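You operate a simulated robot arm through the tools that you are given. There is no shell and no other tool. Be economical: measure what you need, move in short steps, check, and stop when the job is done.

The job below is to be done with a simulated robot arm. You get a single attempt, and the scene is never put back.

TASK
Brush the crust out of the gold holder and rack it.
Fine: vice shut before you brush, brush back in its cup, vice open, holder in the blue hole; drop nothing on the floor.

The check looks at the end state, three seconds after you hand in, the way a careful person would. Anything else that was tipped, shoved, dropped, spilled or broken makes it a failure.

THE ROBOT
A 6-joint arm with a two-finger parallel gripper, fixed in place. Base frame: the origin is at the foot of the arm, x ahead of it, y to its left, z up; the work surface is at about z = 0.001. Readings come in m, rad, newtons and seconds.
With the tool pointing down near the work surface it reaches from about 0.14 to 0.58 m from the base axis. Its first joint turns from -1.152 to 1.152 rad. Payload 2.1 kg.
Tool frame: the origin (TCP) lies between the finger pads and is the grasp point; the fingertips stand 0.03 m ahead of it; z points along the fingers, y is the line along which they close. The gripper opens to 0.094 m. The fingers are 0.028 m wide and 0.01 m thick; the gripper's body (0.05 by 0.096 m) begins 0.055 m behind the TCP.
Orientation is that of the tool frame in the base frame, as [roll, pitch, yaw] about the fixed x, y, z axes, in that order (R = Rz(yaw) Ry(pitch) Rx(roll)). With the fingers straight down and closing along the base's y, the tool's x points along the base's -x, its y along +y and its z along -z.

THE INTERFACE
- The arm moves only by the tool jog_arm. Its argument "series" is a list of rows, each an object of numbers (a shift or turn left out is 0, a gripper value left out holds the last): "tx", "ty", "tz": the shift along the tool's x, y, z in m; "ax", "ay", "az": the turn, a rotation vector about the tool's x, y, z in rad; "grip": the finger opening in m, from 0 to 0.094. In form: [{"tx": .., "ty": .., "tz": .., "ax": .., "ay": .., "az": .., "grip": ..}, ...]. A call has 1 to 10 rows; each row shifts and turns the commanded pose from where the row before left it, along the tool's axes as they then stand. Rows are played at 5 a second. More than 0.05 m and 0.15 rad between two rows, or a gripper value outside its range, and nothing of the call is played. A pose out of reach is approached as far as the arm can. The call stops where the force on the tool passes 40 N (or 10 N more than at its start, if that is more) or the arm is blocked; 0.2 s more then pass. Each finger travels about 0.072 m/s and halts on what it meets, pressing with about 39 N; the grip force reading is that of the motor and also rises with nothing between the fingers. The clock runs only during rows and for 0.2 s after the last one: add rows that do not move to give the fingers time. It gives the time, the measured TCP pose, the force on the tool (base axes), the opening and the grip force at its end, in the units of the frame above (readings bear some noise), with the torque about the TCP (base axes, N m) and any sound that the robot's microphone picked up.
- Cameras (640 x 400 px; columns grow to the right, rows downward): "scene" is fixed at [0.0521, -0.363, 0.5002]; the picture's right is [0.84, -0.55, 0.00], its down [-0.22, -0.34, -0.91] and it looks along [0.50, 0.76, -0.41] (base axes); focal length 259 px, centre (320, 200). "wrist" rides on the gripper at [0.076, 0.014, -0.103] in the tool frame; the picture's right is [-0.18, 0.98, 0.00], its down [-0.75, -0.14, -0.64] and it looks along [-0.63, -0.12, 0.77] (tool axes); focal length 243 px, centre (320, 200). There is no depth. A picture from a camera that has moved, and an enlarged one, comes with that camera's place and axes in the base frame and with its lens.
- get_image(camera): a new picture of that camera. The clock stands still meanwhile.
- close_up(camera, box): a new picture of the part [left, top, right, bottom] of that camera's present view, enlarged. The clock stands still meanwhile.
- finish_job(): hands the job in; it is judged then, once.

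Go step by step. Nothing tells you positions but the pictures and the camera data: compare them with the known pose of the tool, close in by small moves and look again before you grip or let go. The budget is 120 turns and 68 pictures, counting those below and the enlarged ones. Unless the task says otherwise, let go and move clear before handing in, and close with one line.

The tools are called after "Emit:" as a command line: name --argument value ..., lists and objects as JSON in quotes. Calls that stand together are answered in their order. jog_arm: Moves the arm, as the interface text tells. Its arguments: {"type":"object","properties":{"series":{"type":"array","items":{"type":"object","properties":{"tx":{"type":"number"},"ty":{"type":"number"},"tz":{"type":"number"},"ax":{"type":"number"},"ay":{"type":"number"},"az":{"type":"number"},"grip":{"type":"number"}}}}},"required":["series"]} The other tools are called the same way: get_image (camera) takes a picture; close_up (camera, box) takes an enlarged picture of a part of a camera's view; finish_job () hands the job in.

At the start:

```text
clock: 0.0
position: [0.2835, -0.0579, 0.4451]
orientation: [-3.139, 0.002, 3.139]
wrist_force: [-0.1, -0.4, -0.3]
wrist_torque: [0.01, -0.01, -0.03]
gripper_width: 0.094
finger_force: 0.0
```

scene: 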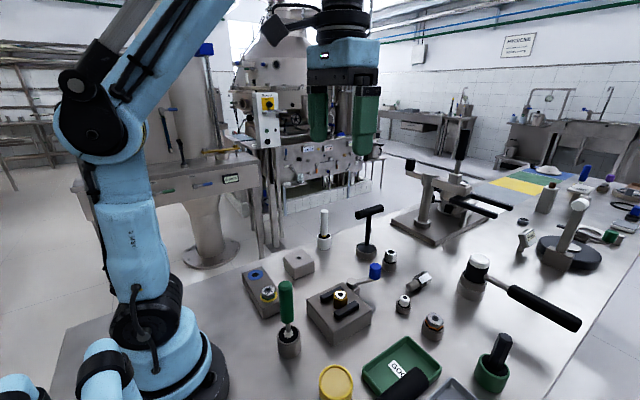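
wrist: 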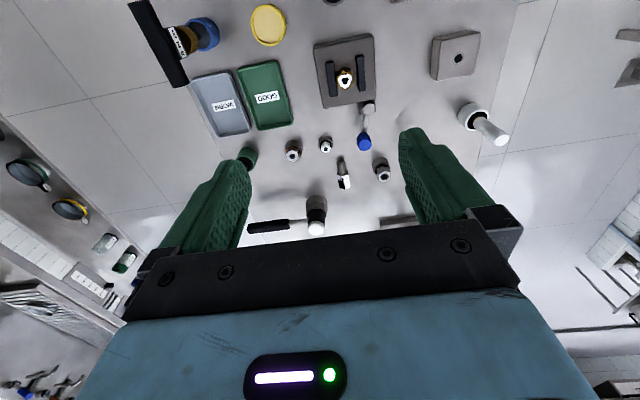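

I see a vice-like block with two jaws holding a gold holder, a blue-knob lever beside it, a green-handled brush in a cup, and a rack with a blue hole. I'll look closer at these.

Emit:
close_up --camera "scene" --box '[230, 200, 450, 360]'

Emit:
close_up --camera "wrist" --box '[280, 0, 520, 200]'

```text
2.50 times, centred on (340, 280) of scene
camera zoom: at [0.0521, -0.363, 0.5002], right [0.84, -0.55, 0.0], down [-0.22, -0.34, -0.91], along [0.5, 0.76, -0.41], focal length 648 px, centre (270, 0)
```

zoom: 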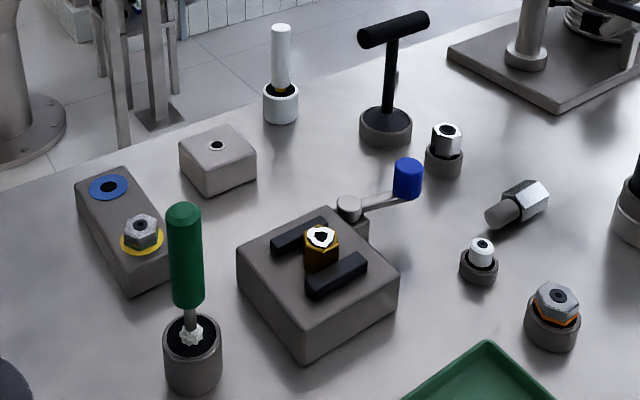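

```text
2.00 times, centred on (400, 100) of wrist
camera zoom: at [0.2078, -0.0421, 0.5481], right [0.19, 0.98, 0.0], down [0.75, -0.14, 0.64], along [0.63, -0.12, -0.77], focal length 485 px, centre (160, 400)
```

zoom: 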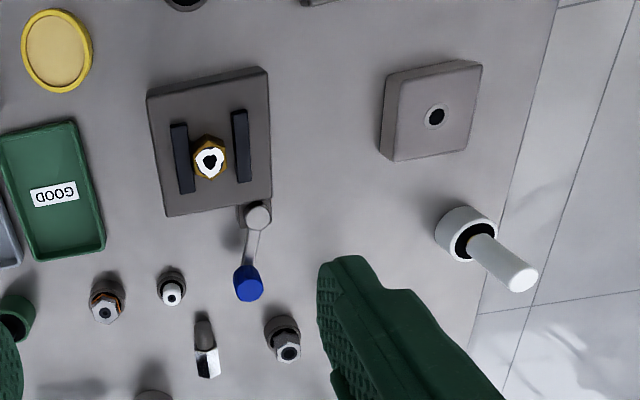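

The vice (holder near (0.33, -0.02)), green-handled and white-handled tools in cups, and the rack with blue/yellow rings are visible. I'll check tool heads and the vice lever more closely.

Emit:
close_up --camera "scene" --box '[270, 270, 350, 370]'

Emit:
close_up --camera "scene" --box '[300, 200, 400, 262]'

Emit:
close_up --camera "scene" --box '[300, 255, 390, 345]'

Emit:
close_up --camera "scene" --box '[235, 240, 325, 325]'

```text
4.00 times, centred on (310, 320) of scene
camera zoom: at [0.0521, -0.363, 0.5002], right [0.84, -0.55, 0.0], down [-0.22, -0.34, -0.91], along [0.5, 0.76, -0.41], focal length 1037 px, centre (360, -280)
```

zoom: 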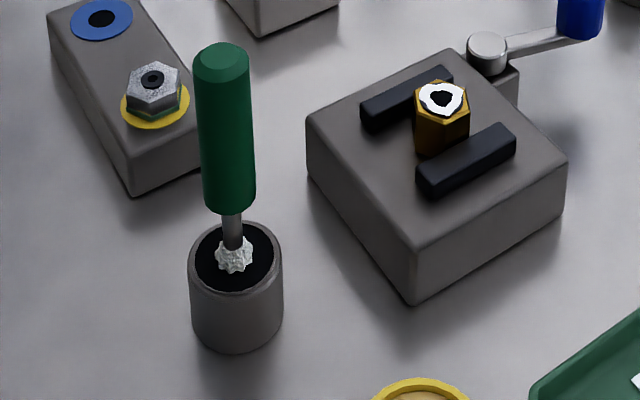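

```text
6.40 times, centred on (350, 231) of scene
camera zoom: at [0.0521, -0.363, 0.5002], right [0.84, -0.55, 0.0], down [-0.22, -0.34, -0.91], along [0.5, 0.76, -0.41], focal length 1659 px, centre (128, 2)
```

zoom: 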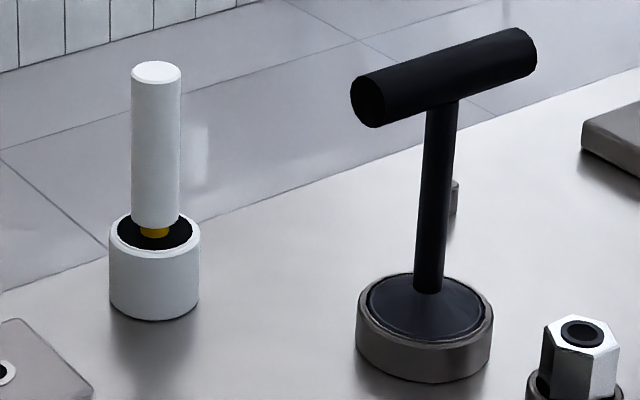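

```text
4.44 times, centred on (345, 300) of scene
camera zoom: at [0.0521, -0.363, 0.5002], right [0.84, -0.55, 0.0], down [-0.22, -0.34, -0.91], along [0.5, 0.76, -0.41], focal length 1152 px, centre (209, -244)
```

zoom: 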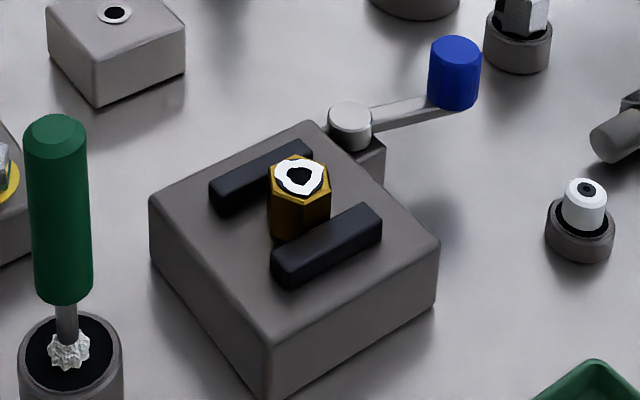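

```text
4.71 times, centred on (280, 282) of scene
camera zoom: at [0.0521, -0.363, 0.5002], right [0.84, -0.55, 0.0], down [-0.22, -0.34, -0.91], along [0.5, 0.76, -0.41], focal length 1220 px, centre (508, -188)
```

zoom: 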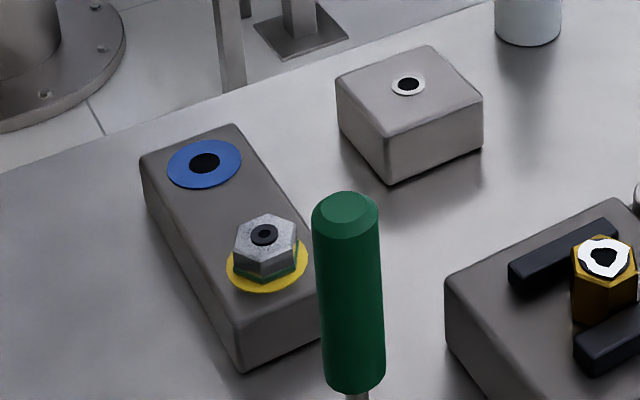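

The green tool shows white bristles at its neck, so it's the brush; the lever with the blue knob works the vice. I'll bring the wrist camera lower over the vice to measure.

Emit:
jog_arm --series '[{"tx": -0.007, "ty": 0.0076, "tz": 0.037}, {"tx": -0.007, "ty": 0.0076, "tz": 0.037}, {"tx": -0.007, "ty": 0.0076, "tz": 0.037}, {"tx": -0.007, "ty": 0.0076, "tz": 0.037}, {"tx": -0.007, "ty": 0.0076, "tz": 0.037}, {}]'

Emit:
get_image --camera "wrist"

```text
clock: 1.4
position: [0.3198, -0.0187, 0.2621]
orientation: [-3.139, 0.002, 3.14]
wrist_force: [-0.8, 0.3, 0.7]
wrist_torque: [-0.03, -0.02, 0.04]
gripper_width: 0.0941
finger_force: 0.1
```

```text
59 pictures are left
camera wrist: at [0.2436, -0.005, 0.3649], right [0.19, 0.98, 0.0], down [0.75, -0.14, 0.64], along [0.63, -0.12, -0.77], focal length 243 px, centre (320, 200)
```

wrist: 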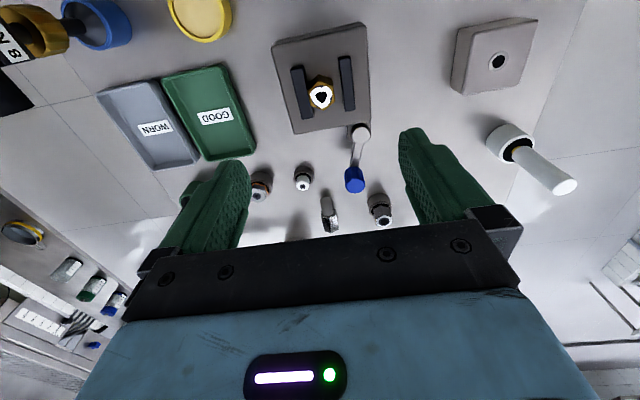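

I'll zoom in on the vice and lever from this pose.

Emit:
close_up --camera "wrist" --box '[260, 10, 420, 210]'

```text
2.00 times, centred on (340, 110) of wrist
camera zoom: at [0.2436, -0.005, 0.3649], right [0.19, 0.98, 0.0], down [0.75, -0.14, 0.64], along [0.63, -0.12, -0.77], focal length 485 px, centre (280, 380)
```

zoom: 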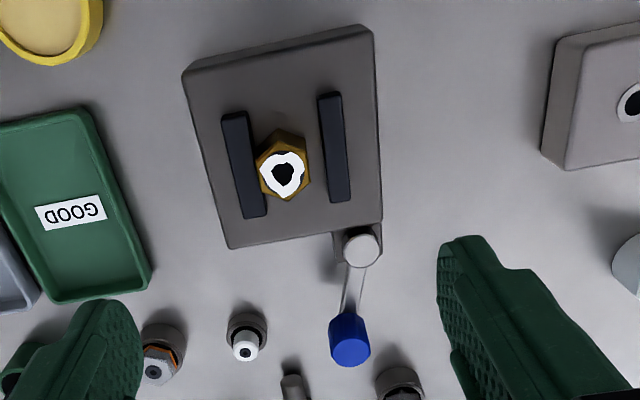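

The vice is open (gap around the holder); the lever runs from a pivot near (0.383, 0.022) to a blue knob near (0.455, 0.002). I'll move over the knob, narrow the fingers and check.

Emit:
jog_arm --series '[{"tx": -0.034, "ty": 0.005, "tz": 0.02, "grip": 0.06}, {"tx": -0.034, "ty": 0.005, "tz": 0.02}, {"tx": -0.034, "ty": 0.005, "tz": 0.02}, {"tx": -0.034, "ty": 0.005, "tz": 0.02}, {}]'

Emit:
get_image --camera "wrist"

Emit:
close_up --camera "scene" --box '[290, 140, 450, 340]'

```text
clock: 2.6
position: [0.4557, 0.0032, 0.1807]
orientation: [-3.141, -0.001, 3.14]
wrist_force: [-0.2, 0.4, -1.1]
wrist_torque: [0.01, -0.01, -0.01]
gripper_width: 0.0598
finger_force: 0.1
```

```text
57 pictures are left
camera wrist: at [0.3792, 0.0175, 0.2825], right [0.19, 0.98, 0.0], down [0.75, -0.14, 0.64], along [0.63, -0.12, -0.77], focal length 243 px, centre (320, 200)
```

wrist: 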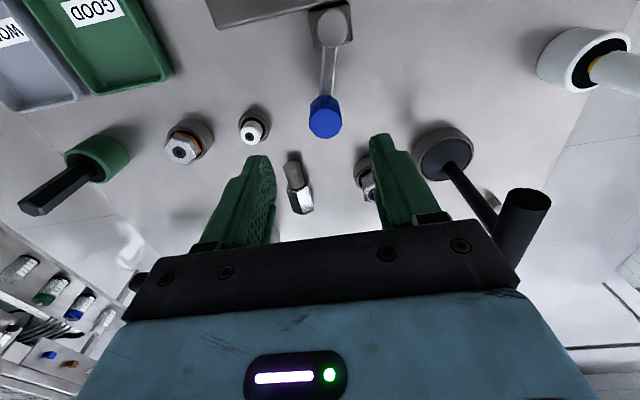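

```text
2.00 times, centred on (370, 240) of scene
camera zoom: at [0.0521, -0.363, 0.5002], right [0.84, -0.55, 0.0], down [-0.22, -0.34, -0.91], along [0.5, 0.76, -0.41], focal length 518 px, centre (220, 120)
```

zoom: 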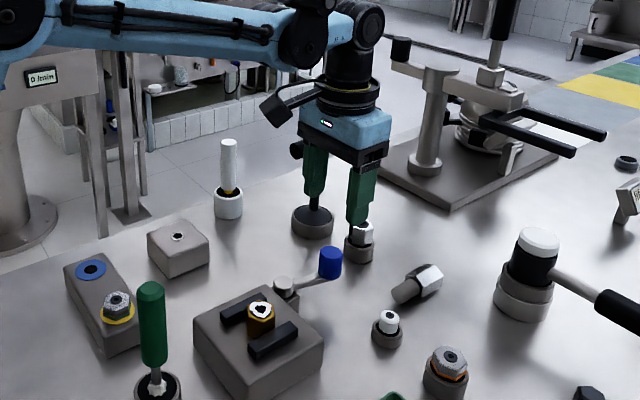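

The knob is at about (0.460, 0.006, top 0.083). I'll lower the open fingers to straddle it.

Emit:
jog_arm --series '[{"tx": -0.004, "ty": 0.003, "tz": 0.03}, {"tz": 0.03}, {"tz": 0.028}, {}]'

Emit:
get_image --camera "wrist"

Emit:
close_up --camera "scene" --box '[310, 200, 430, 320]'

```text
clock: 3.6
position: [0.4583, 0.0076, 0.0931]
orientation: [-3.14, 0.002, 3.139]
wrist_force: [0.1, -0.5, 0.4]
wrist_torque: [0.0, 0.0, -0.01]
gripper_width: 0.0603
finger_force: 0.0
```

```text
55 pictures are left
camera wrist: at [0.3823, 0.0213, 0.1956], right [0.19, 0.98, 0.0], down [0.75, -0.14, 0.64], along [0.63, -0.12, -0.77], focal length 243 px, centre (320, 200)
```

wrist: 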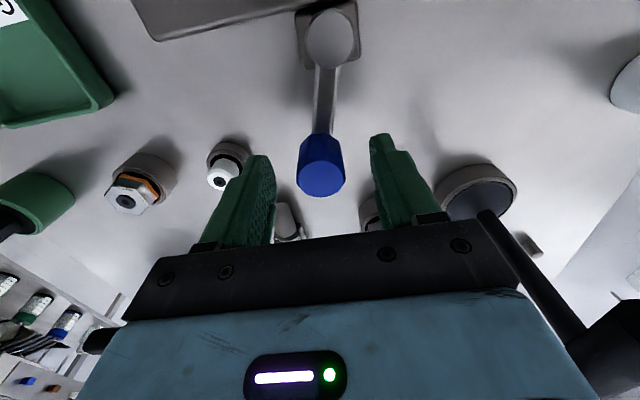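

```text
3.33 times, centred on (370, 260) of scene
camera zoom: at [0.0521, -0.363, 0.5002], right [0.84, -0.55, 0.0], down [-0.22, -0.34, -0.91], along [0.5, 0.76, -0.41], focal length 864 px, centre (153, 0)
```

zoom: 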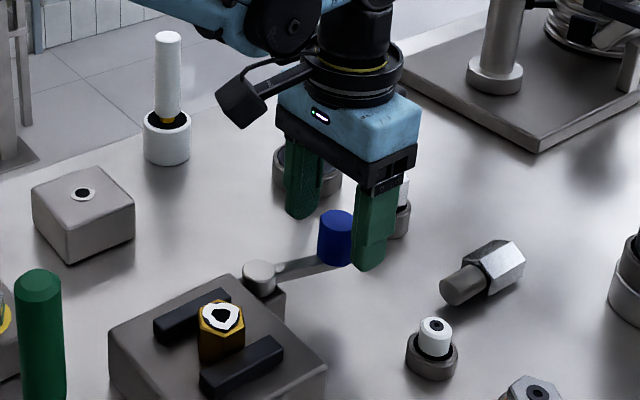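

The knob sits centred between the fingers. I'll narrow the gap and push gently toward -y to test which way the lever swings.

Emit:
jog_arm --series '[{"grip": 0.036, "tz": -0.003}, {"ty": -0.004}, {"ty": -0.004}, {"ty": -0.003}, {"ty": -0.003}, {"ty": -0.003}]'

```text
clock: 5.0
position: [0.4588, -0.0087, 0.095]
orientation: [3.133, 0.001, -3.135]
wrist_force: [-1.8, 34.8, -13.6]
wrist_torque: [0.31, 0.07, 0.11]
gripper_width: 0.0563
finger_force: 17.3
```

The lever resists toward -y (35 N), so it must close toward +y. I'll back off and push the other way.

Emit:
jog_arm --series '[{"ty": 0.006}, {"ty": 0.006}, {"ty": 0.004}, {}]'

Emit:
jog_arm --series '[{"ty": 0.004}, {"ty": 0.004}, {"ty": 0.003}, {"ty": 0.003}, {"ty": 0.003}]'

Emit:
get_image --camera "wrist"

```text
clock: 6.0
position: [0.4601, 0.0026, 0.0948]
orientation: [-3.138, 0.002, 3.138]
wrist_force: [0.2, 1.8, 0.1]
wrist_torque: [0.1, -0.03, -0.01]
gripper_width: 0.0371
finger_force: 0.2
```

```text
clock: 7.2
position: [0.4602, 0.0188, 0.095]
orientation: [-3.14, 0.0, 3.138]
wrist_force: [0.5, -0.4, -0.2]
wrist_torque: [-0.01, -0.04, -0.03]
gripper_width: 0.0368
finger_force: 1.0
```

```text
53 pictures are left
camera wrist: at [0.3837, 0.0338, 0.1981], right [0.19, 0.98, 0.0], down [0.75, -0.14, 0.64], along [0.63, -0.12, -0.77], focal length 243 px, centre (320, 200)
```

wrist: 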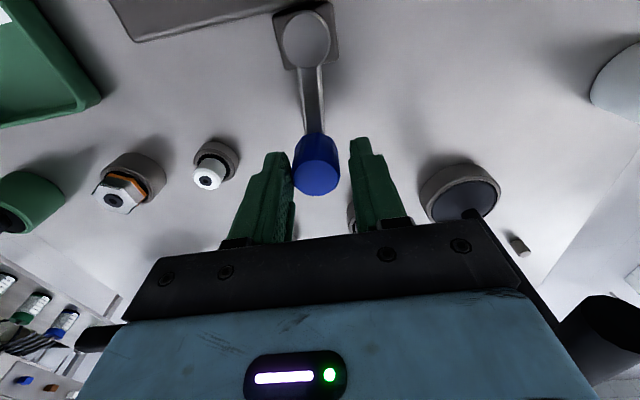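

It swings freely toward +y. I'll follow the arc about the pivot, turning the tool with the lever.

Emit:
jog_arm --series '[{"ty": 0.008, "tx": 0.0005, "az": -0.12}, {"ty": 0.008, "tx": 0.0005, "az": -0.12}, {"ty": 0.008, "tx": 0.0005, "az": -0.12}, {"ty": 0.008, "tx": 0.0005, "az": -0.12}, {"ty": 0.008, "tx": 0.0005, "az": -0.12}, {}]'

Emit:
get_image --camera "wrist"

Emit:
close_up --camera "scene" --box '[290, 180, 450, 340]'

```text
clock: 8.6
position: [0.4479, 0.0567, 0.0947]
orientation: [-3.141, 0.0, -2.541]
wrist_force: [0.6, -0.9, -0.1]
wrist_torque: [-0.02, 0.0, 0.03]
gripper_width: 0.0367
finger_force: 0.8
```

```text
52 pictures are left
camera wrist: at [0.377, 0.0266, 0.1984], right [-0.4, 0.91, 0.0], down [0.7, 0.31, 0.64], along [0.59, 0.26, -0.77], focal length 243 px, centre (320, 200)
```

wrist: 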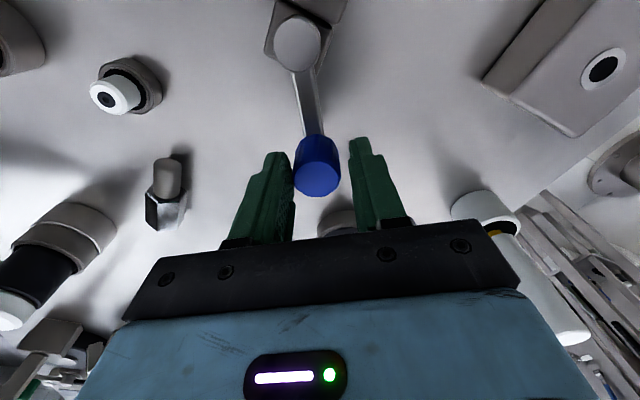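

```text
2.50 times, centred on (370, 260) of scene
camera zoom: at [0.0521, -0.363, 0.5002], right [0.84, -0.55, 0.0], down [-0.22, -0.34, -0.91], along [0.5, 0.76, -0.41], focal length 648 px, centre (195, 50)
```

zoom: 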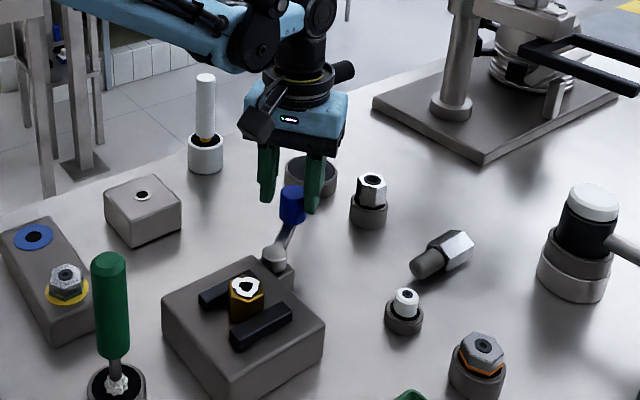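

Moving well; I continue the arc.

Emit:
jog_arm --series '[{"ty": 0.008, "tx": 0.0005, "az": -0.12}, {"ty": 0.008, "tx": 0.0005, "az": -0.12}, {"ty": 0.008, "tx": 0.0005, "az": -0.12}, {"ty": 0.008, "tx": 0.0005, "az": -0.12}, {"ty": 0.008, "tx": 0.0005, "az": -0.12}, {}]'

Emit:
close_up --camera "scene" --box '[290, 180, 450, 340]'

```text
clock: 9.8
position: [0.4232, 0.0752, 0.0944]
orientation: [-3.118, 0.0, -1.965]
wrist_force: [28.8, -7.0, -6.0]
wrist_torque: [0.09, -0.43, 0.02]
gripper_width: 0.0525
finger_force: 14.6
stopped in row 6: the force on the tool passed its limit (the readings are from after the stop); the commanded pose is now the measured one
```

```text
2.50 times, centred on (370, 260) of scene
camera zoom: at [0.0521, -0.363, 0.5002], right [0.84, -0.55, 0.0], down [-0.22, -0.34, -0.91], along [0.5, 0.76, -0.41], focal length 648 px, centre (195, 50)
```

zoom: 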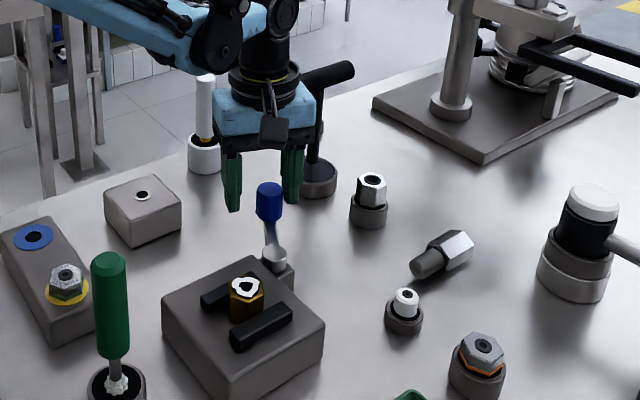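

The lever hit a stop. I'll check whether the jaws have closed on the holder.

Emit:
close_up --camera "scene" --box '[300, 255, 390, 345]'

```text
4.44 times, centred on (345, 300) of scene
camera zoom: at [0.0521, -0.363, 0.5002], right [0.84, -0.55, 0.0], down [-0.22, -0.34, -0.91], along [0.5, 0.76, -0.41], focal length 1152 px, centre (209, -244)
```

zoom: 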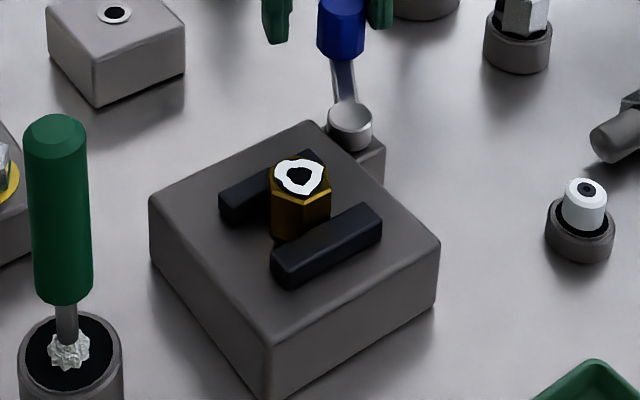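

The moving jaw has come up against the holder, so the vice looks shut. I'll back off, lift clear and verify with the wrist camera, turning the tool back.

Emit:
jog_arm --series '[{"ty": -0.006}, {"ty": -0.005}, {"tz": -0.03, "grip": 0.05}, {"tz": -0.04}, {"tz": -0.04}, {"tz": -0.04, "az": 0.14}, {"tz": -0.03, "az": 0.14}, {"tx": 0.04, "az": 0.14}, {"tx": 0.04, "az": 0.14}, {}]'

Emit:
get_image --camera "wrist"

```text
clock: 12.0
position: [0.3737, 0.0146, 0.2763]
orientation: [-3.126, 0.002, -2.523]
wrist_force: [-0.2, -0.5, 0.0]
wrist_torque: [0.0, 0.03, 0.01]
gripper_width: 0.0499
finger_force: 0.2
```

```text
48 pictures are left
camera wrist: at [0.3033, -0.0165, 0.3798], right [-0.42, 0.91, -0.01], down [0.69, 0.33, 0.65], along [0.59, 0.26, -0.76], focal length 243 px, centre (320, 200)
```

wrist: 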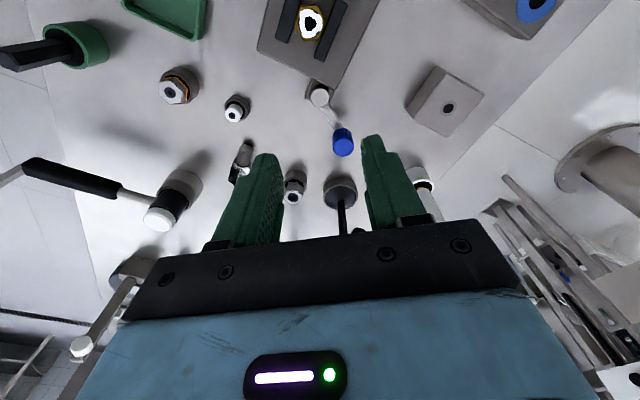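

Now I turn the tool back square and move back to look down on the vice, rack and green brush.

Emit:
jog_arm --series '[{"az": 0.123}, {"az": 0.123}, {"az": 0.123}, {"az": 0.123}, {"az": 0.123, "ax": 0.0}, {"tx": 0.045, "ty": -0.01}, {"tx": 0.045, "ty": -0.01}, {"tx": 0.045, "ty": -0.01}, {}]'

Emit:
get_image --camera "wrist"

Emit:
close_up --camera "scene" --box '[240, 240, 400, 380]'

```text
clock: 14.0
position: [0.2393, -0.0185, 0.2717]
orientation: [-3.134, 0.014, -3.138]
wrist_force: [0.7, 0.0, 0.0]
wrist_torque: [0.03, -0.02, 0.0]
gripper_width: 0.0499
finger_force: 0.1
```

```text
47 pictures are left
camera wrist: at [0.1616, -0.0032, 0.3734], right [0.18, 0.98, -0.01], down [0.75, -0.13, 0.65], along [0.64, -0.12, -0.76], focal length 243 px, centre (320, 200)
```

wrist: 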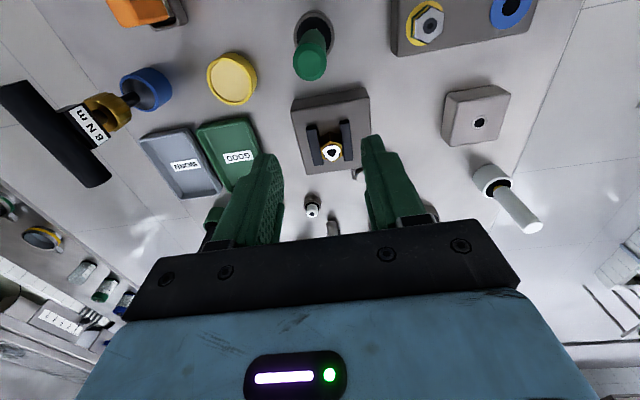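

```text
2.86 times, centred on (320, 310) of scene
camera zoom: at [0.0521, -0.363, 0.5002], right [0.84, -0.55, 0.0], down [-0.22, -0.34, -0.91], along [0.5, 0.76, -0.41], focal length 741 px, centre (320, -114)
```

zoom: 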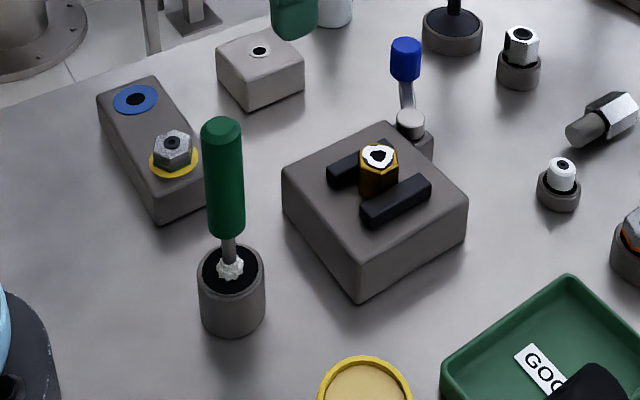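

The vice is shut on the holder. The brush handle is about (0.20, -0.02), z 0.066–0.17; I'll square the tool and move over it for a better fix.

Emit:
jog_arm --series '[{"ay": 0.014, "ax": -0.0076}, {"tx": 0.02, "tz": -0.01, "grip": 0.06}, {"tx": 0.02, "tz": -0.01}, {}]'

Emit:
get_image --camera "wrist"

Emit:
close_up --camera "scene" --box '[260, 180, 340, 380]'

```text
clock: 15.0
position: [0.1992, -0.0153, 0.2926]
orientation: [3.142, -0.003, -3.137]
wrist_force: [-0.8, 0.0, -0.4]
wrist_torque: [-0.02, -0.04, 0.0]
gripper_width: 0.06
finger_force: 0.1
```

```text
45 pictures are left
camera wrist: at [0.1242, -0.0012, 0.3958], right [0.18, 0.98, 0.0], down [0.76, -0.14, 0.64], along [0.63, -0.12, -0.77], focal length 243 px, centre (320, 200)
```

wrist: 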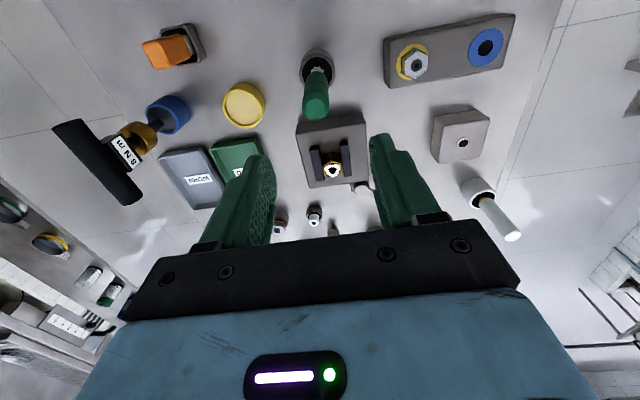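

```text
2.00 times, centred on (300, 280) of scene
camera zoom: at [0.0521, -0.363, 0.5002], right [0.84, -0.55, 0.0], down [-0.22, -0.34, -0.91], along [0.5, 0.76, -0.41], focal length 518 px, centre (360, 40)
```

zoom: 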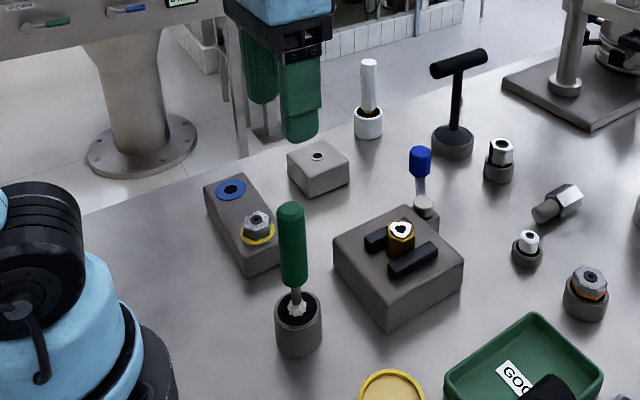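

Both views agree: brush handle at (0.199, -0.0185), top z 0.166. I descend around it.

Emit:
jog_arm --series '[{"tx": 0.001, "ty": -0.003, "tz": 0.04}, {"tz": 0.04}, {"tz": 0.04}, {"tz": 0.03}, {}]'

Emit:
get_image --camera "wrist"

Emit:
close_up --camera "scene" --box '[240, 220, 340, 370]'

```text
clock: 16.2
position: [0.1964, -0.015, 0.1407]
orientation: [-3.14, -0.002, -3.138]
wrist_force: [-0.3, 1.0, -0.1]
wrist_torque: [-0.01, 0.02, 0.02]
gripper_width: 0.0599
finger_force: 0.1
```

```text
43 pictures are left
camera wrist: at [0.1202, -0.0005, 0.2452], right [0.18, 0.98, 0.0], down [0.76, -0.14, 0.64], along [0.63, -0.12, -0.77], focal length 243 px, centre (320, 200)
```

wrist: 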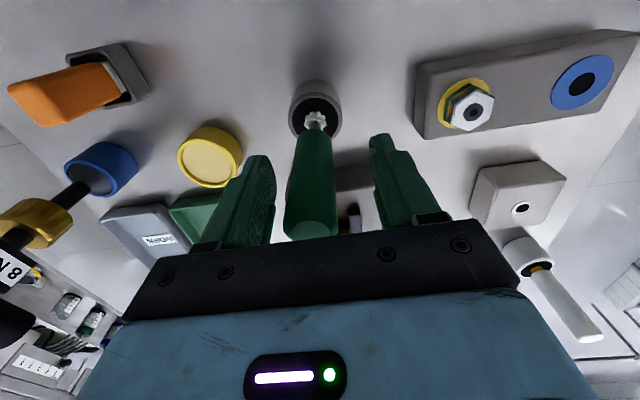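

```text
2.67 times, centred on (290, 295) of scene
camera zoom: at [0.0521, -0.363, 0.5002], right [0.84, -0.55, 0.0], down [-0.22, -0.34, -0.91], along [0.5, 0.76, -0.41], focal length 691 px, centre (400, -53)
```

zoom: 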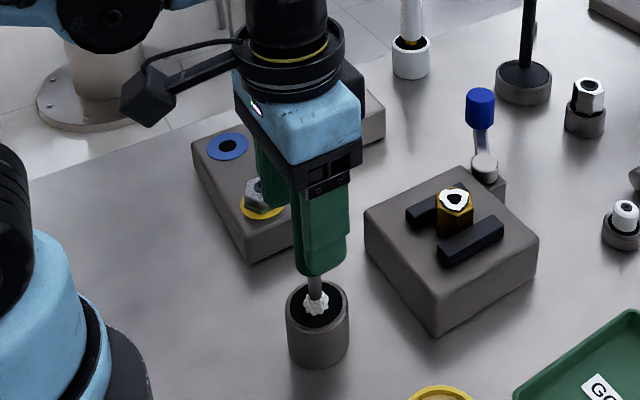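

Nearly aligned; I shift 4 mm toward -y, lower slightly, then grip.

Emit:
jog_arm --series '[{"tx": -0.001, "ty": -0.004, "tz": 0.008}, {"grip": 0.015}, {}, {}, {}]'

```text
clock: 17.4
position: [0.1981, -0.0199, 0.1362]
orientation: [3.141, -0.002, -3.136]
wrist_force: [0.0, 4.0, 0.6]
wrist_torque: [0.56, 0.0, 0.04]
gripper_width: 0.025
finger_force: 38.8
```

The handle is gripped (25 mm). I lift straight up and look at the brush head.

Emit:
jog_arm --series '[{"tz": -0.02}, {"tz": -0.03}, {"tz": -0.04}, {"tz": -0.04}, {}]'

Emit:
close_up --camera "scene" --box '[240, 180, 360, 370]'

Emit:
get_image --camera "wrist"

```text
clock: 18.6
position: [0.1985, -0.0227, 0.2659]
orientation: [-3.139, -0.002, -3.138]
wrist_force: [0.0, 0.1, -0.6]
wrist_torque: [0.02, 0.0, 0.0]
gripper_width: 0.0248
finger_force: 39.1
```

```text
2.11 times, centred on (300, 275) of scene
camera zoom: at [0.0521, -0.363, 0.5002], right [0.84, -0.55, 0.0], down [-0.22, -0.34, -0.91], along [0.5, 0.76, -0.41], focal length 546 px, centre (362, 42)
```

zoom: 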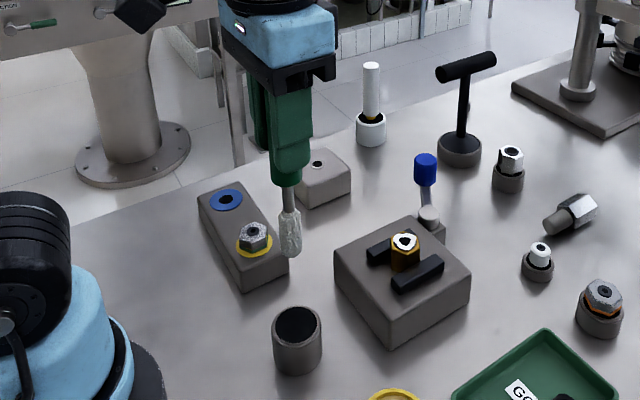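

```text
40 pictures are left
camera wrist: at [0.1223, -0.007, 0.3693], right [0.18, 0.98, 0.0], down [0.76, -0.14, 0.64], along [0.63, -0.12, -0.77], focal length 243 px, centre (320, 200)
```

wrist: 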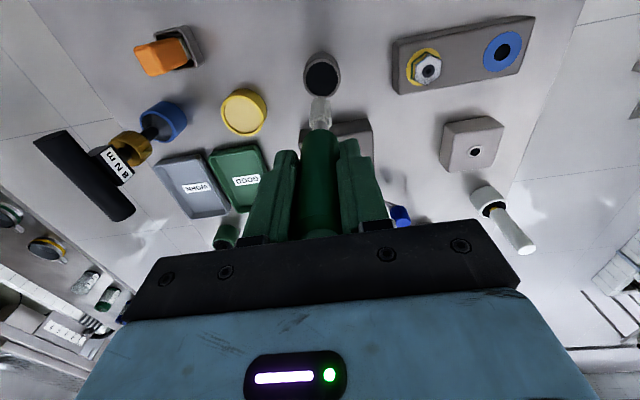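

The brush hangs straight, its tip about 0.137 m below the TCP. The holder mouth is at about (0.334, -0.0185, 0.071); I carry the brush above it.

Emit:
jog_arm --series '[{"tx": -0.034, "ty": 0.001}, {"tx": -0.034, "ty": 0.001}, {"tx": -0.034, "ty": 0.001}, {"tx": -0.0335, "ty": 0.001}, {"tz": 0.02}, {"tz": 0.015}, {}]'

Emit:
close_up --camera "scene" --box '[310, 230, 380, 330]'

Emit:
close_up --camera "wrist" --box '[260, 60, 380, 180]'

```text
clock: 20.2
position: [0.3346, -0.0185, 0.2289]
orientation: [-3.139, -0.001, -3.138]
wrist_force: [0.2, -0.8, -0.3]
wrist_torque: [-0.01, -0.01, 0.01]
gripper_width: 0.0247
finger_force: 39.1
```

```text
4.00 times, centred on (345, 280) of scene
camera zoom: at [0.0521, -0.363, 0.5002], right [0.84, -0.55, 0.0], down [-0.22, -0.34, -0.91], along [0.5, 0.76, -0.41], focal length 1037 px, centre (220, -120)
```

zoom: 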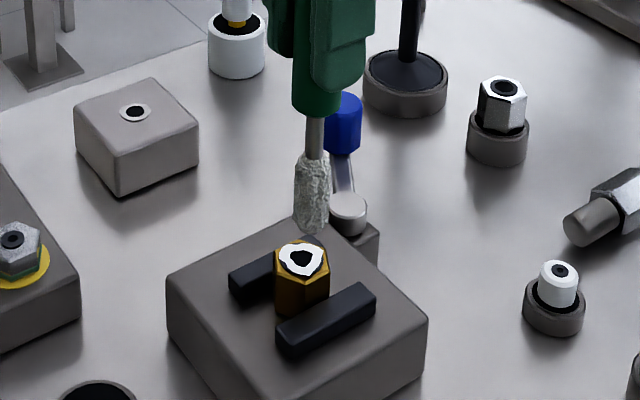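

```text
3.33 times, centred on (320, 120) of wrist
camera zoom: at [0.2588, -0.0039, 0.3319], right [0.18, 0.98, 0.0], down [0.76, -0.14, 0.64], along [0.63, -0.12, -0.77], focal length 809 px, centre (320, 467)
```

zoom: 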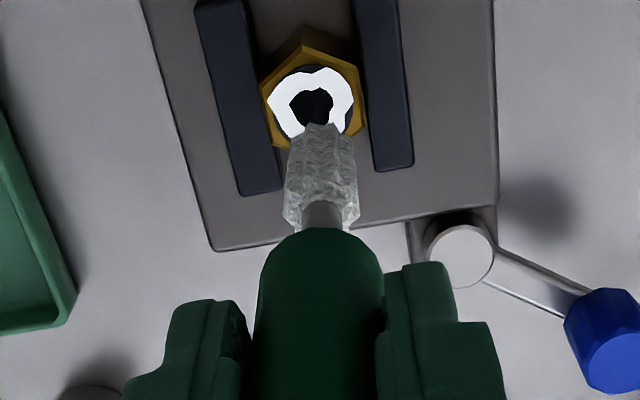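

Tip is roughly 20 mm above the mouth and a few mm off. I correct a bit and lower to just above the mouth.

Emit:
jog_arm --series '[{"tx": 0.003, "ty": -0.001}, {"tz": 0.013}, {}]'

Emit:
close_up --camera "scene" --box '[325, 265, 365, 305]'

Emit:
close_up --camera "wrist" --box '[290, 60, 350, 120]'

```text
clock: 21.0
position: [0.3303, -0.0189, 0.216]
orientation: [-3.141, -0.002, -3.138]
wrist_force: [-0.2, -0.7, -0.4]
wrist_torque: [0.02, 0.01, 0.0]
gripper_width: 0.0246
finger_force: 38.9
```

```text
10.00 times, centred on (345, 285) of scene
camera zoom: at [0.0521, -0.363, 0.5002], right [0.84, -0.55, 0.0], down [-0.22, -0.34, -0.91], along [0.5, 0.76, -0.41], focal length 2592 px, centre (70, -650)
```

zoom: 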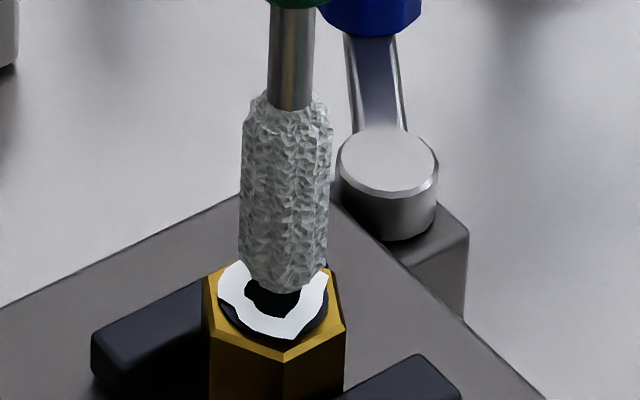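

```text
6.67 times, centred on (320, 90) of wrist
camera zoom: at [0.2546, -0.0049, 0.3192], right [0.18, 0.98, 0.0], down [0.76, -0.14, 0.64], along [0.63, -0.12, -0.77], focal length 1618 px, centre (320, 933)
```

zoom: 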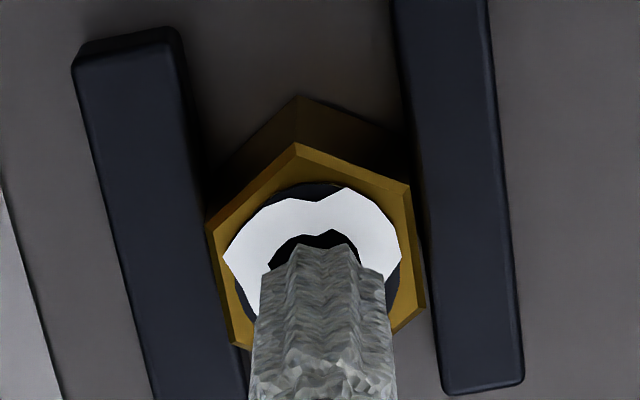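

The mouth (about 24 mm) takes the 19 mm brush; the tip is ~10 mm above it and ~3 mm too far in x. I correct and lower it into the bore carefully.

Emit:
jog_arm --series '[{"tx": 0.003, "ty": -0.0007}, {"tz": 0.005}, {"tz": 0.005}, {"tz": 0.005}, {"tz": 0.003}, {}]'

Emit:
close_up --camera "scene" --box '[325, 265, 365, 305]'

Emit:
close_up --camera "wrist" --box '[290, 60, 350, 120]'

```text
clock: 22.4
position: [0.3277, -0.0206, 0.1987]
orientation: [-3.139, -0.002, -3.137]
wrist_force: [-0.6, 0.1, -0.9]
wrist_torque: [0.0, 0.01, -0.03]
gripper_width: 0.0247
finger_force: 38.9
```

```text
10.00 times, centred on (345, 285) of scene
camera zoom: at [0.0521, -0.363, 0.5002], right [0.84, -0.55, 0.0], down [-0.22, -0.34, -0.91], along [0.5, 0.76, -0.41], focal length 2592 px, centre (70, -650)
```

zoom: 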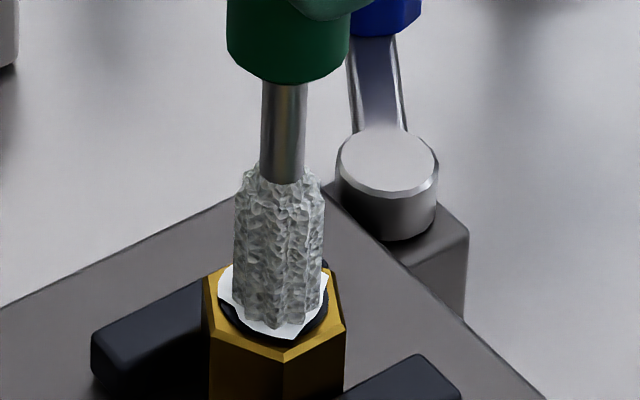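

```text
6.67 times, centred on (320, 90) of wrist
camera zoom: at [0.2523, -0.0063, 0.3027], right [0.18, 0.98, 0.0], down [0.76, -0.14, 0.64], along [0.63, -0.12, -0.77], focal length 1618 px, centre (320, 933)
```

zoom: 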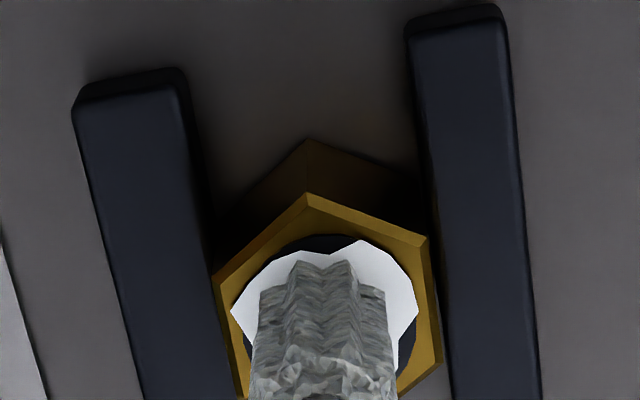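

Tip is at the mouth, nearly centred. I nudge 1.5 mm and go down into the bore in small steps.

Emit:
jog_arm --series '[{"tx": 0.0015, "ty": 0.0005}, {"tz": 0.004}, {"tz": 0.004}, {"tz": 0.004}, {"tz": 0.004}, {"tz": 0.004}, {}]'

Emit:
close_up --camera "scene" --box '[320, 255, 370, 305]'

```text
clock: 24.0
position: [0.3267, -0.0179, 0.1784]
orientation: [-3.14, -0.001, -3.139]
wrist_force: [1.3, 0.6, 25.5]
wrist_torque: [0.35, -0.16, -0.01]
gripper_width: 0.025
finger_force: 38.9
```

```text
8.00 times, centred on (345, 280) of scene
camera zoom: at [0.052, -0.363, 0.5002], right [0.84, -0.55, 0.0], down [-0.22, -0.34, -0.91], along [0.5, 0.76, -0.41], focal length 2074 px, centre (120, -440)
```

zoom: 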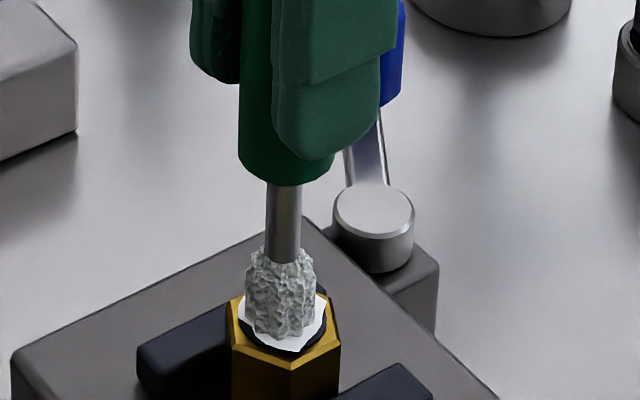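

The brush is ~20 mm into the bore with 25 N of resistance. I'll stroke up and down.

Emit:
jog_arm --series '[{"tz": -0.006}, {"tz": -0.006}, {"tz": 0.006}, {"tz": 0.006}, {"tz": -0.006}, {"tz": -0.006}, {"tz": 0.006}, {"tz": 0.006}, {}]'

Emit:
close_up --camera "scene" --box '[320, 255, 370, 305]'

```text
clock: 26.0
position: [0.326, -0.019, 0.1791]
orientation: [-3.141, -0.001, -3.139]
wrist_force: [-2.1, -0.9, 27.8]
wrist_torque: [-0.44, 0.07, -0.01]
gripper_width: 0.0246
finger_force: 38.7
```

```text
8.00 times, centred on (345, 280) of scene
camera zoom: at [0.052, -0.363, 0.5002], right [0.84, -0.55, 0.0], down [-0.22, -0.34, -0.91], along [0.5, 0.76, -0.41], focal length 2074 px, centre (120, -440)
```

zoom: 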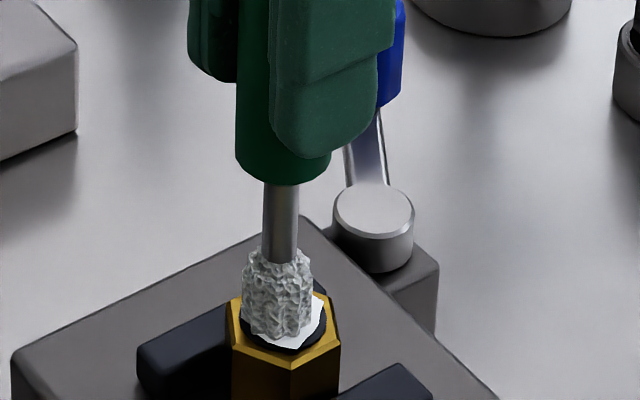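

I'll add twisting strokes with a little less depth, then lift and inspect.

Emit:
jog_arm --series '[{"tx": -0.0005, "tz": -0.002, "az": 0.14}, {"az": 0.14}, {"az": 0.14, "tz": -0.005}, {"az": -0.14, "tz": 0.005}, {"az": -0.14}, {"az": -0.14, "tz": -0.005}, {"az": -0.14, "tz": 0.005}, {"az": -0.14}, {"az": -0.14, "tz": -0.005}, {"az": 0.14, "tz": 0.005}]'

Emit:
jog_arm --series '[{"az": 0.14}, {"az": 0.14, "tz": -0.008}, {"tz": 0.008}, {"tz": -0.01}, {"tz": 0.01}, {"tz": -0.01}, {"tz": -0.015}, {"tz": -0.02}, {}]'

Emit:
close_up --camera "scene" --box '[320, 255, 370, 305]'

```text
clock: 28.2
position: [0.3274, -0.0185, 0.1818]
orientation: [-3.141, -0.002, -2.857]
wrist_force: [-0.2, 0.1, 4.4]
wrist_torque: [-0.16, -0.07, -0.01]
gripper_width: 0.0249
finger_force: 39.7
```

```text
clock: 30.2
position: [0.3284, -0.0188, 0.2259]
orientation: [-3.139, -0.002, -3.139]
wrist_force: [0.1, -0.3, 0.2]
wrist_torque: [0.01, 0.07, -0.02]
gripper_width: 0.0249
finger_force: 39.0
```

```text
8.00 times, centred on (345, 280) of scene
camera zoom: at [0.0521, -0.363, 0.5002], right [0.84, -0.55, 0.0], down [-0.22, -0.34, -0.91], along [0.5, 0.76, -0.41], focal length 2074 px, centre (120, -440)
```

zoom: 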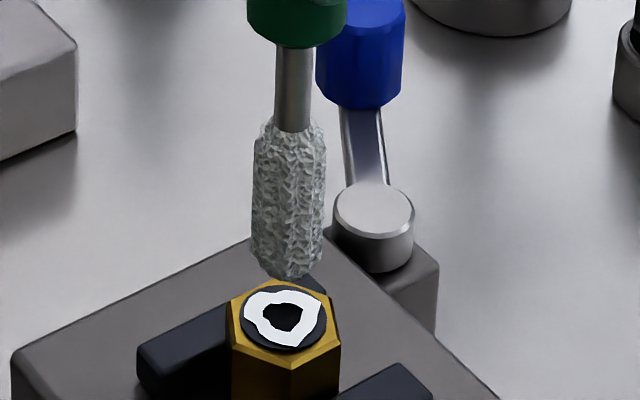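

The crust ring has shrunk slightly but is still there. More, longer strokes.

Emit:
jog_arm --series '[{"tx": 0.0012, "tz": 0.015}, {"tz": 0.015}, {"tz": 0.013}, {"tz": -0.015}, {"tz": 0.015}, {"tz": -0.015}, {"tz": 0.015}, {"tz": -0.015}, {"tz": 0.015}, {}]'

Emit:
jog_arm --series '[{"tz": -0.015}, {"tz": 0.015}, {"tz": -0.015}, {"tz": 0.015}, {"tz": -0.015}, {"tz": 0.015}, {"tz": -0.015}, {"tz": -0.015}, {"tz": -0.013}, {}]'

Emit:
close_up --camera "scene" --box '[320, 255, 370, 305]'

```text
clock: 32.4
position: [0.3253, -0.0195, 0.1827]
orientation: [-3.139, -0.002, -3.138]
wrist_force: [0.3, -0.4, 2.1]
wrist_torque: [-0.12, -0.02, 0.0]
gripper_width: 0.0249
finger_force: 38.9
```

```text
clock: 34.6
position: [0.3248, -0.0181, 0.2277]
orientation: [-3.139, -0.002, -3.138]
wrist_force: [0.4, 1.5, -0.8]
wrist_torque: [-0.01, 0.02, -0.01]
gripper_width: 0.0246
finger_force: 39.0
```

```text
8.00 times, centred on (345, 280) of scene
camera zoom: at [0.0521, -0.363, 0.5002], right [0.84, -0.55, 0.0], down [-0.22, -0.34, -0.91], along [0.5, 0.76, -0.41], focal length 2074 px, centre (120, -440)
```

zoom: 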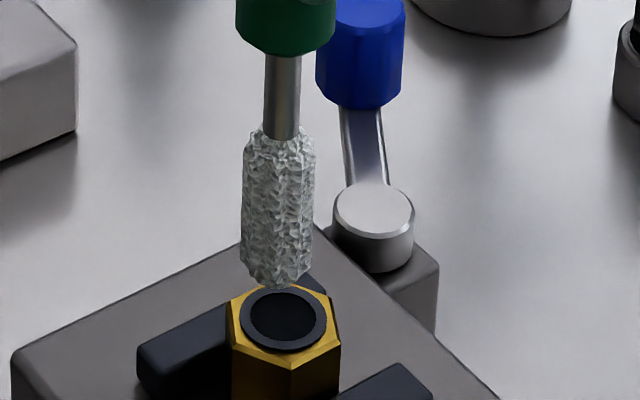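

The bore looks clean. I carry the brush back over its cup.

Emit:
jog_arm --series '[{"tz": -0.03}, {"tx": 0.032}, {"tx": 0.032}, {"tx": 0.032}, {"tx": 0.031, "ty": -0.0015}, {"tz": 0.04}, {"tz": 0.025}, {}]'

Emit:
close_up --camera "scene" --box '[250, 260, 350, 370]'

Emit:
close_up --camera "wrist" --box '[260, 40, 380, 160]'

```text
clock: 36.4
position: [0.2016, -0.0234, 0.1912]
orientation: [-3.14, -0.003, -3.139]
wrist_force: [0.5, -0.2, -1.3]
wrist_torque: [0.0, 0.01, 0.01]
gripper_width: 0.0248
finger_force: 39.4
```

```text
3.64 times, centred on (300, 315) of scene
camera zoom: at [0.0521, -0.363, 0.5002], right [0.84, -0.55, 0.0], down [-0.22, -0.34, -0.91], along [0.5, 0.76, -0.41], focal length 943 px, centre (393, -218)
```

zoom: 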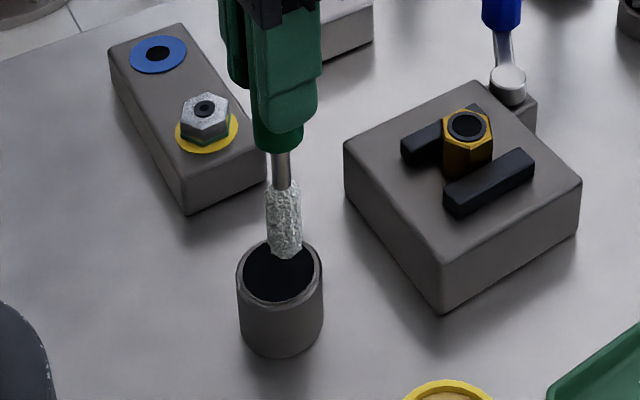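

```text
3.33 times, centred on (320, 100) of wrist
camera zoom: at [0.1264, -0.0081, 0.2951], right [0.18, 0.98, 0.0], down [0.76, -0.14, 0.64], along [0.63, -0.12, -0.77], focal length 809 px, centre (320, 533)
```

zoom: 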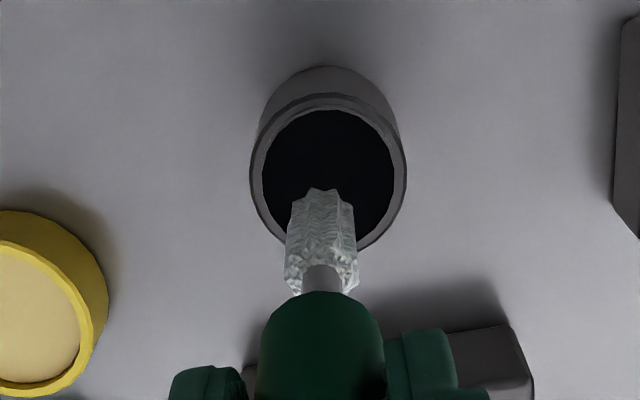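

The cup is just below; I shift ~2.5 mm to centre and lower.

Emit:
jog_arm --series '[{"tx": 0.0028, "ty": 0.0028}, {"tz": 0.015}, {"tz": 0.015}, {"tz": 0.012}, {"tz": 0.006}, {}]'

Emit:
jog_arm --series '[{"tz": 0.003}, {}]'

Emit:
close_up --camera "scene" --box '[250, 260, 350, 370]'

```text
clock: 37.8
position: [0.199, -0.0192, 0.1424]
orientation: [-3.139, -0.001, -3.138]
wrist_force: [-1.7, -10.0, -1.5]
wrist_torque: [-0.72, 0.26, -0.05]
gripper_width: 0.0248
finger_force: 39.3
```

```text
clock: 38.4
position: [0.1979, -0.0189, 0.1393]
orientation: [-3.139, -0.002, -3.138]
wrist_force: [3.6, -9.5, -1.1]
wrist_torque: [-0.73, -0.37, -0.29]
gripper_width: 0.0248
finger_force: 39.6
```

```text
3.64 times, centred on (300, 315) of scene
camera zoom: at [0.0521, -0.363, 0.5002], right [0.84, -0.55, 0.0], down [-0.22, -0.34, -0.91], along [0.5, 0.76, -0.41], focal length 943 px, centre (393, -218)
```

zoom: 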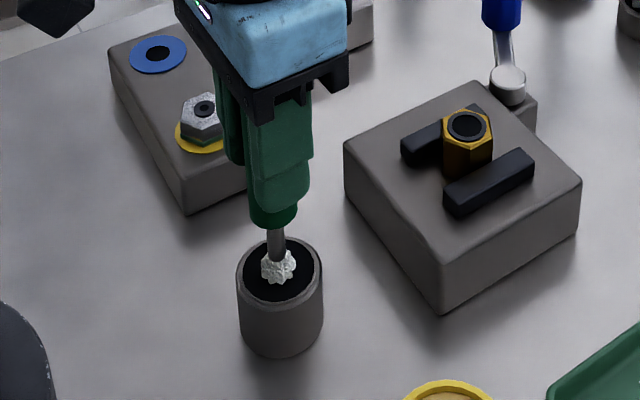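

The brush is in its hole with some side load (too far +y); I ease that and seat it.

Emit:
jog_arm --series '[{"ty": -0.002}, {"tz": 0.003}, {}]'

```text
clock: 39.2
position: [0.1987, -0.0194, 0.1363]
orientation: [-3.141, -0.001, -3.139]
wrist_force: [0.1, -3.6, 16.5]
wrist_torque: [-0.24, -0.02, 0.35]
gripper_width: 0.0245
finger_force: 39.0
```

Seated (16 N from below). I release and rise clear.

Emit:
jog_arm --series '[{"tz": -0.002}, {"grip": 0.06}, {}, {}, {"tz": -0.03}, {"tz": -0.04}, {"tz": -0.04}, {"tz": -0.03}, {}]'

Emit:
close_up --camera "scene" --box '[230, 230, 370, 370]'

Emit:
get_image --camera "wrist"

```text
clock: 41.2
position: [0.1974, -0.0183, 0.2797]
orientation: [-3.138, -0.002, -3.138]
wrist_force: [-0.5, -0.1, -1.1]
wrist_torque: [0.01, 0.0, 0.0]
gripper_width: 0.06
finger_force: 0.1
```

```text
2.86 times, centred on (300, 300) of scene
camera zoom: at [0.0521, -0.363, 0.5002], right [0.84, -0.55, 0.0], down [-0.22, -0.34, -0.91], along [0.5, 0.76, -0.41], focal length 741 px, centre (377, -86)
```

zoom: 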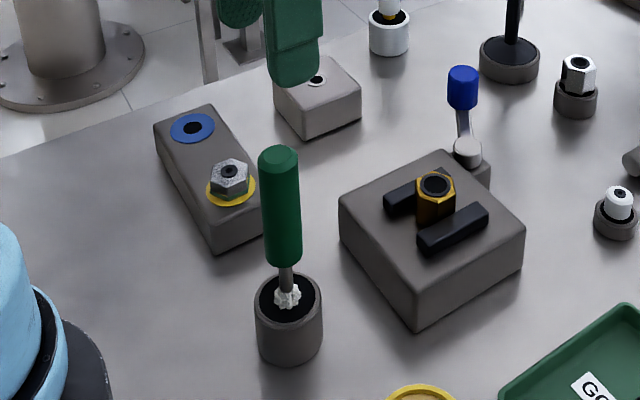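

```text
25 pictures are left
camera wrist: at [0.1222, -0.0049, 0.3822], right [0.18, 0.98, 0.0], down [0.76, -0.14, 0.64], along [0.63, -0.12, -0.77], focal length 243 px, centre (320, 200)
```

wrist: 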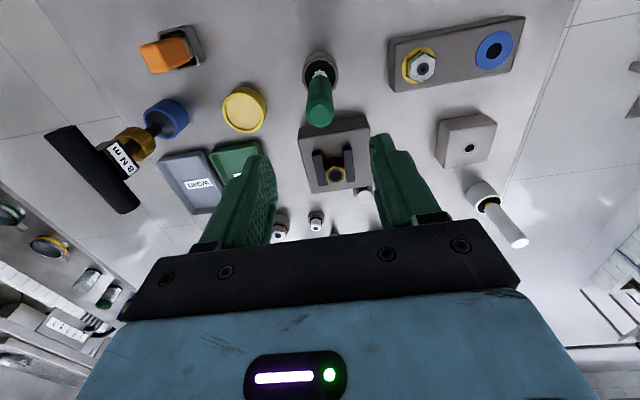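

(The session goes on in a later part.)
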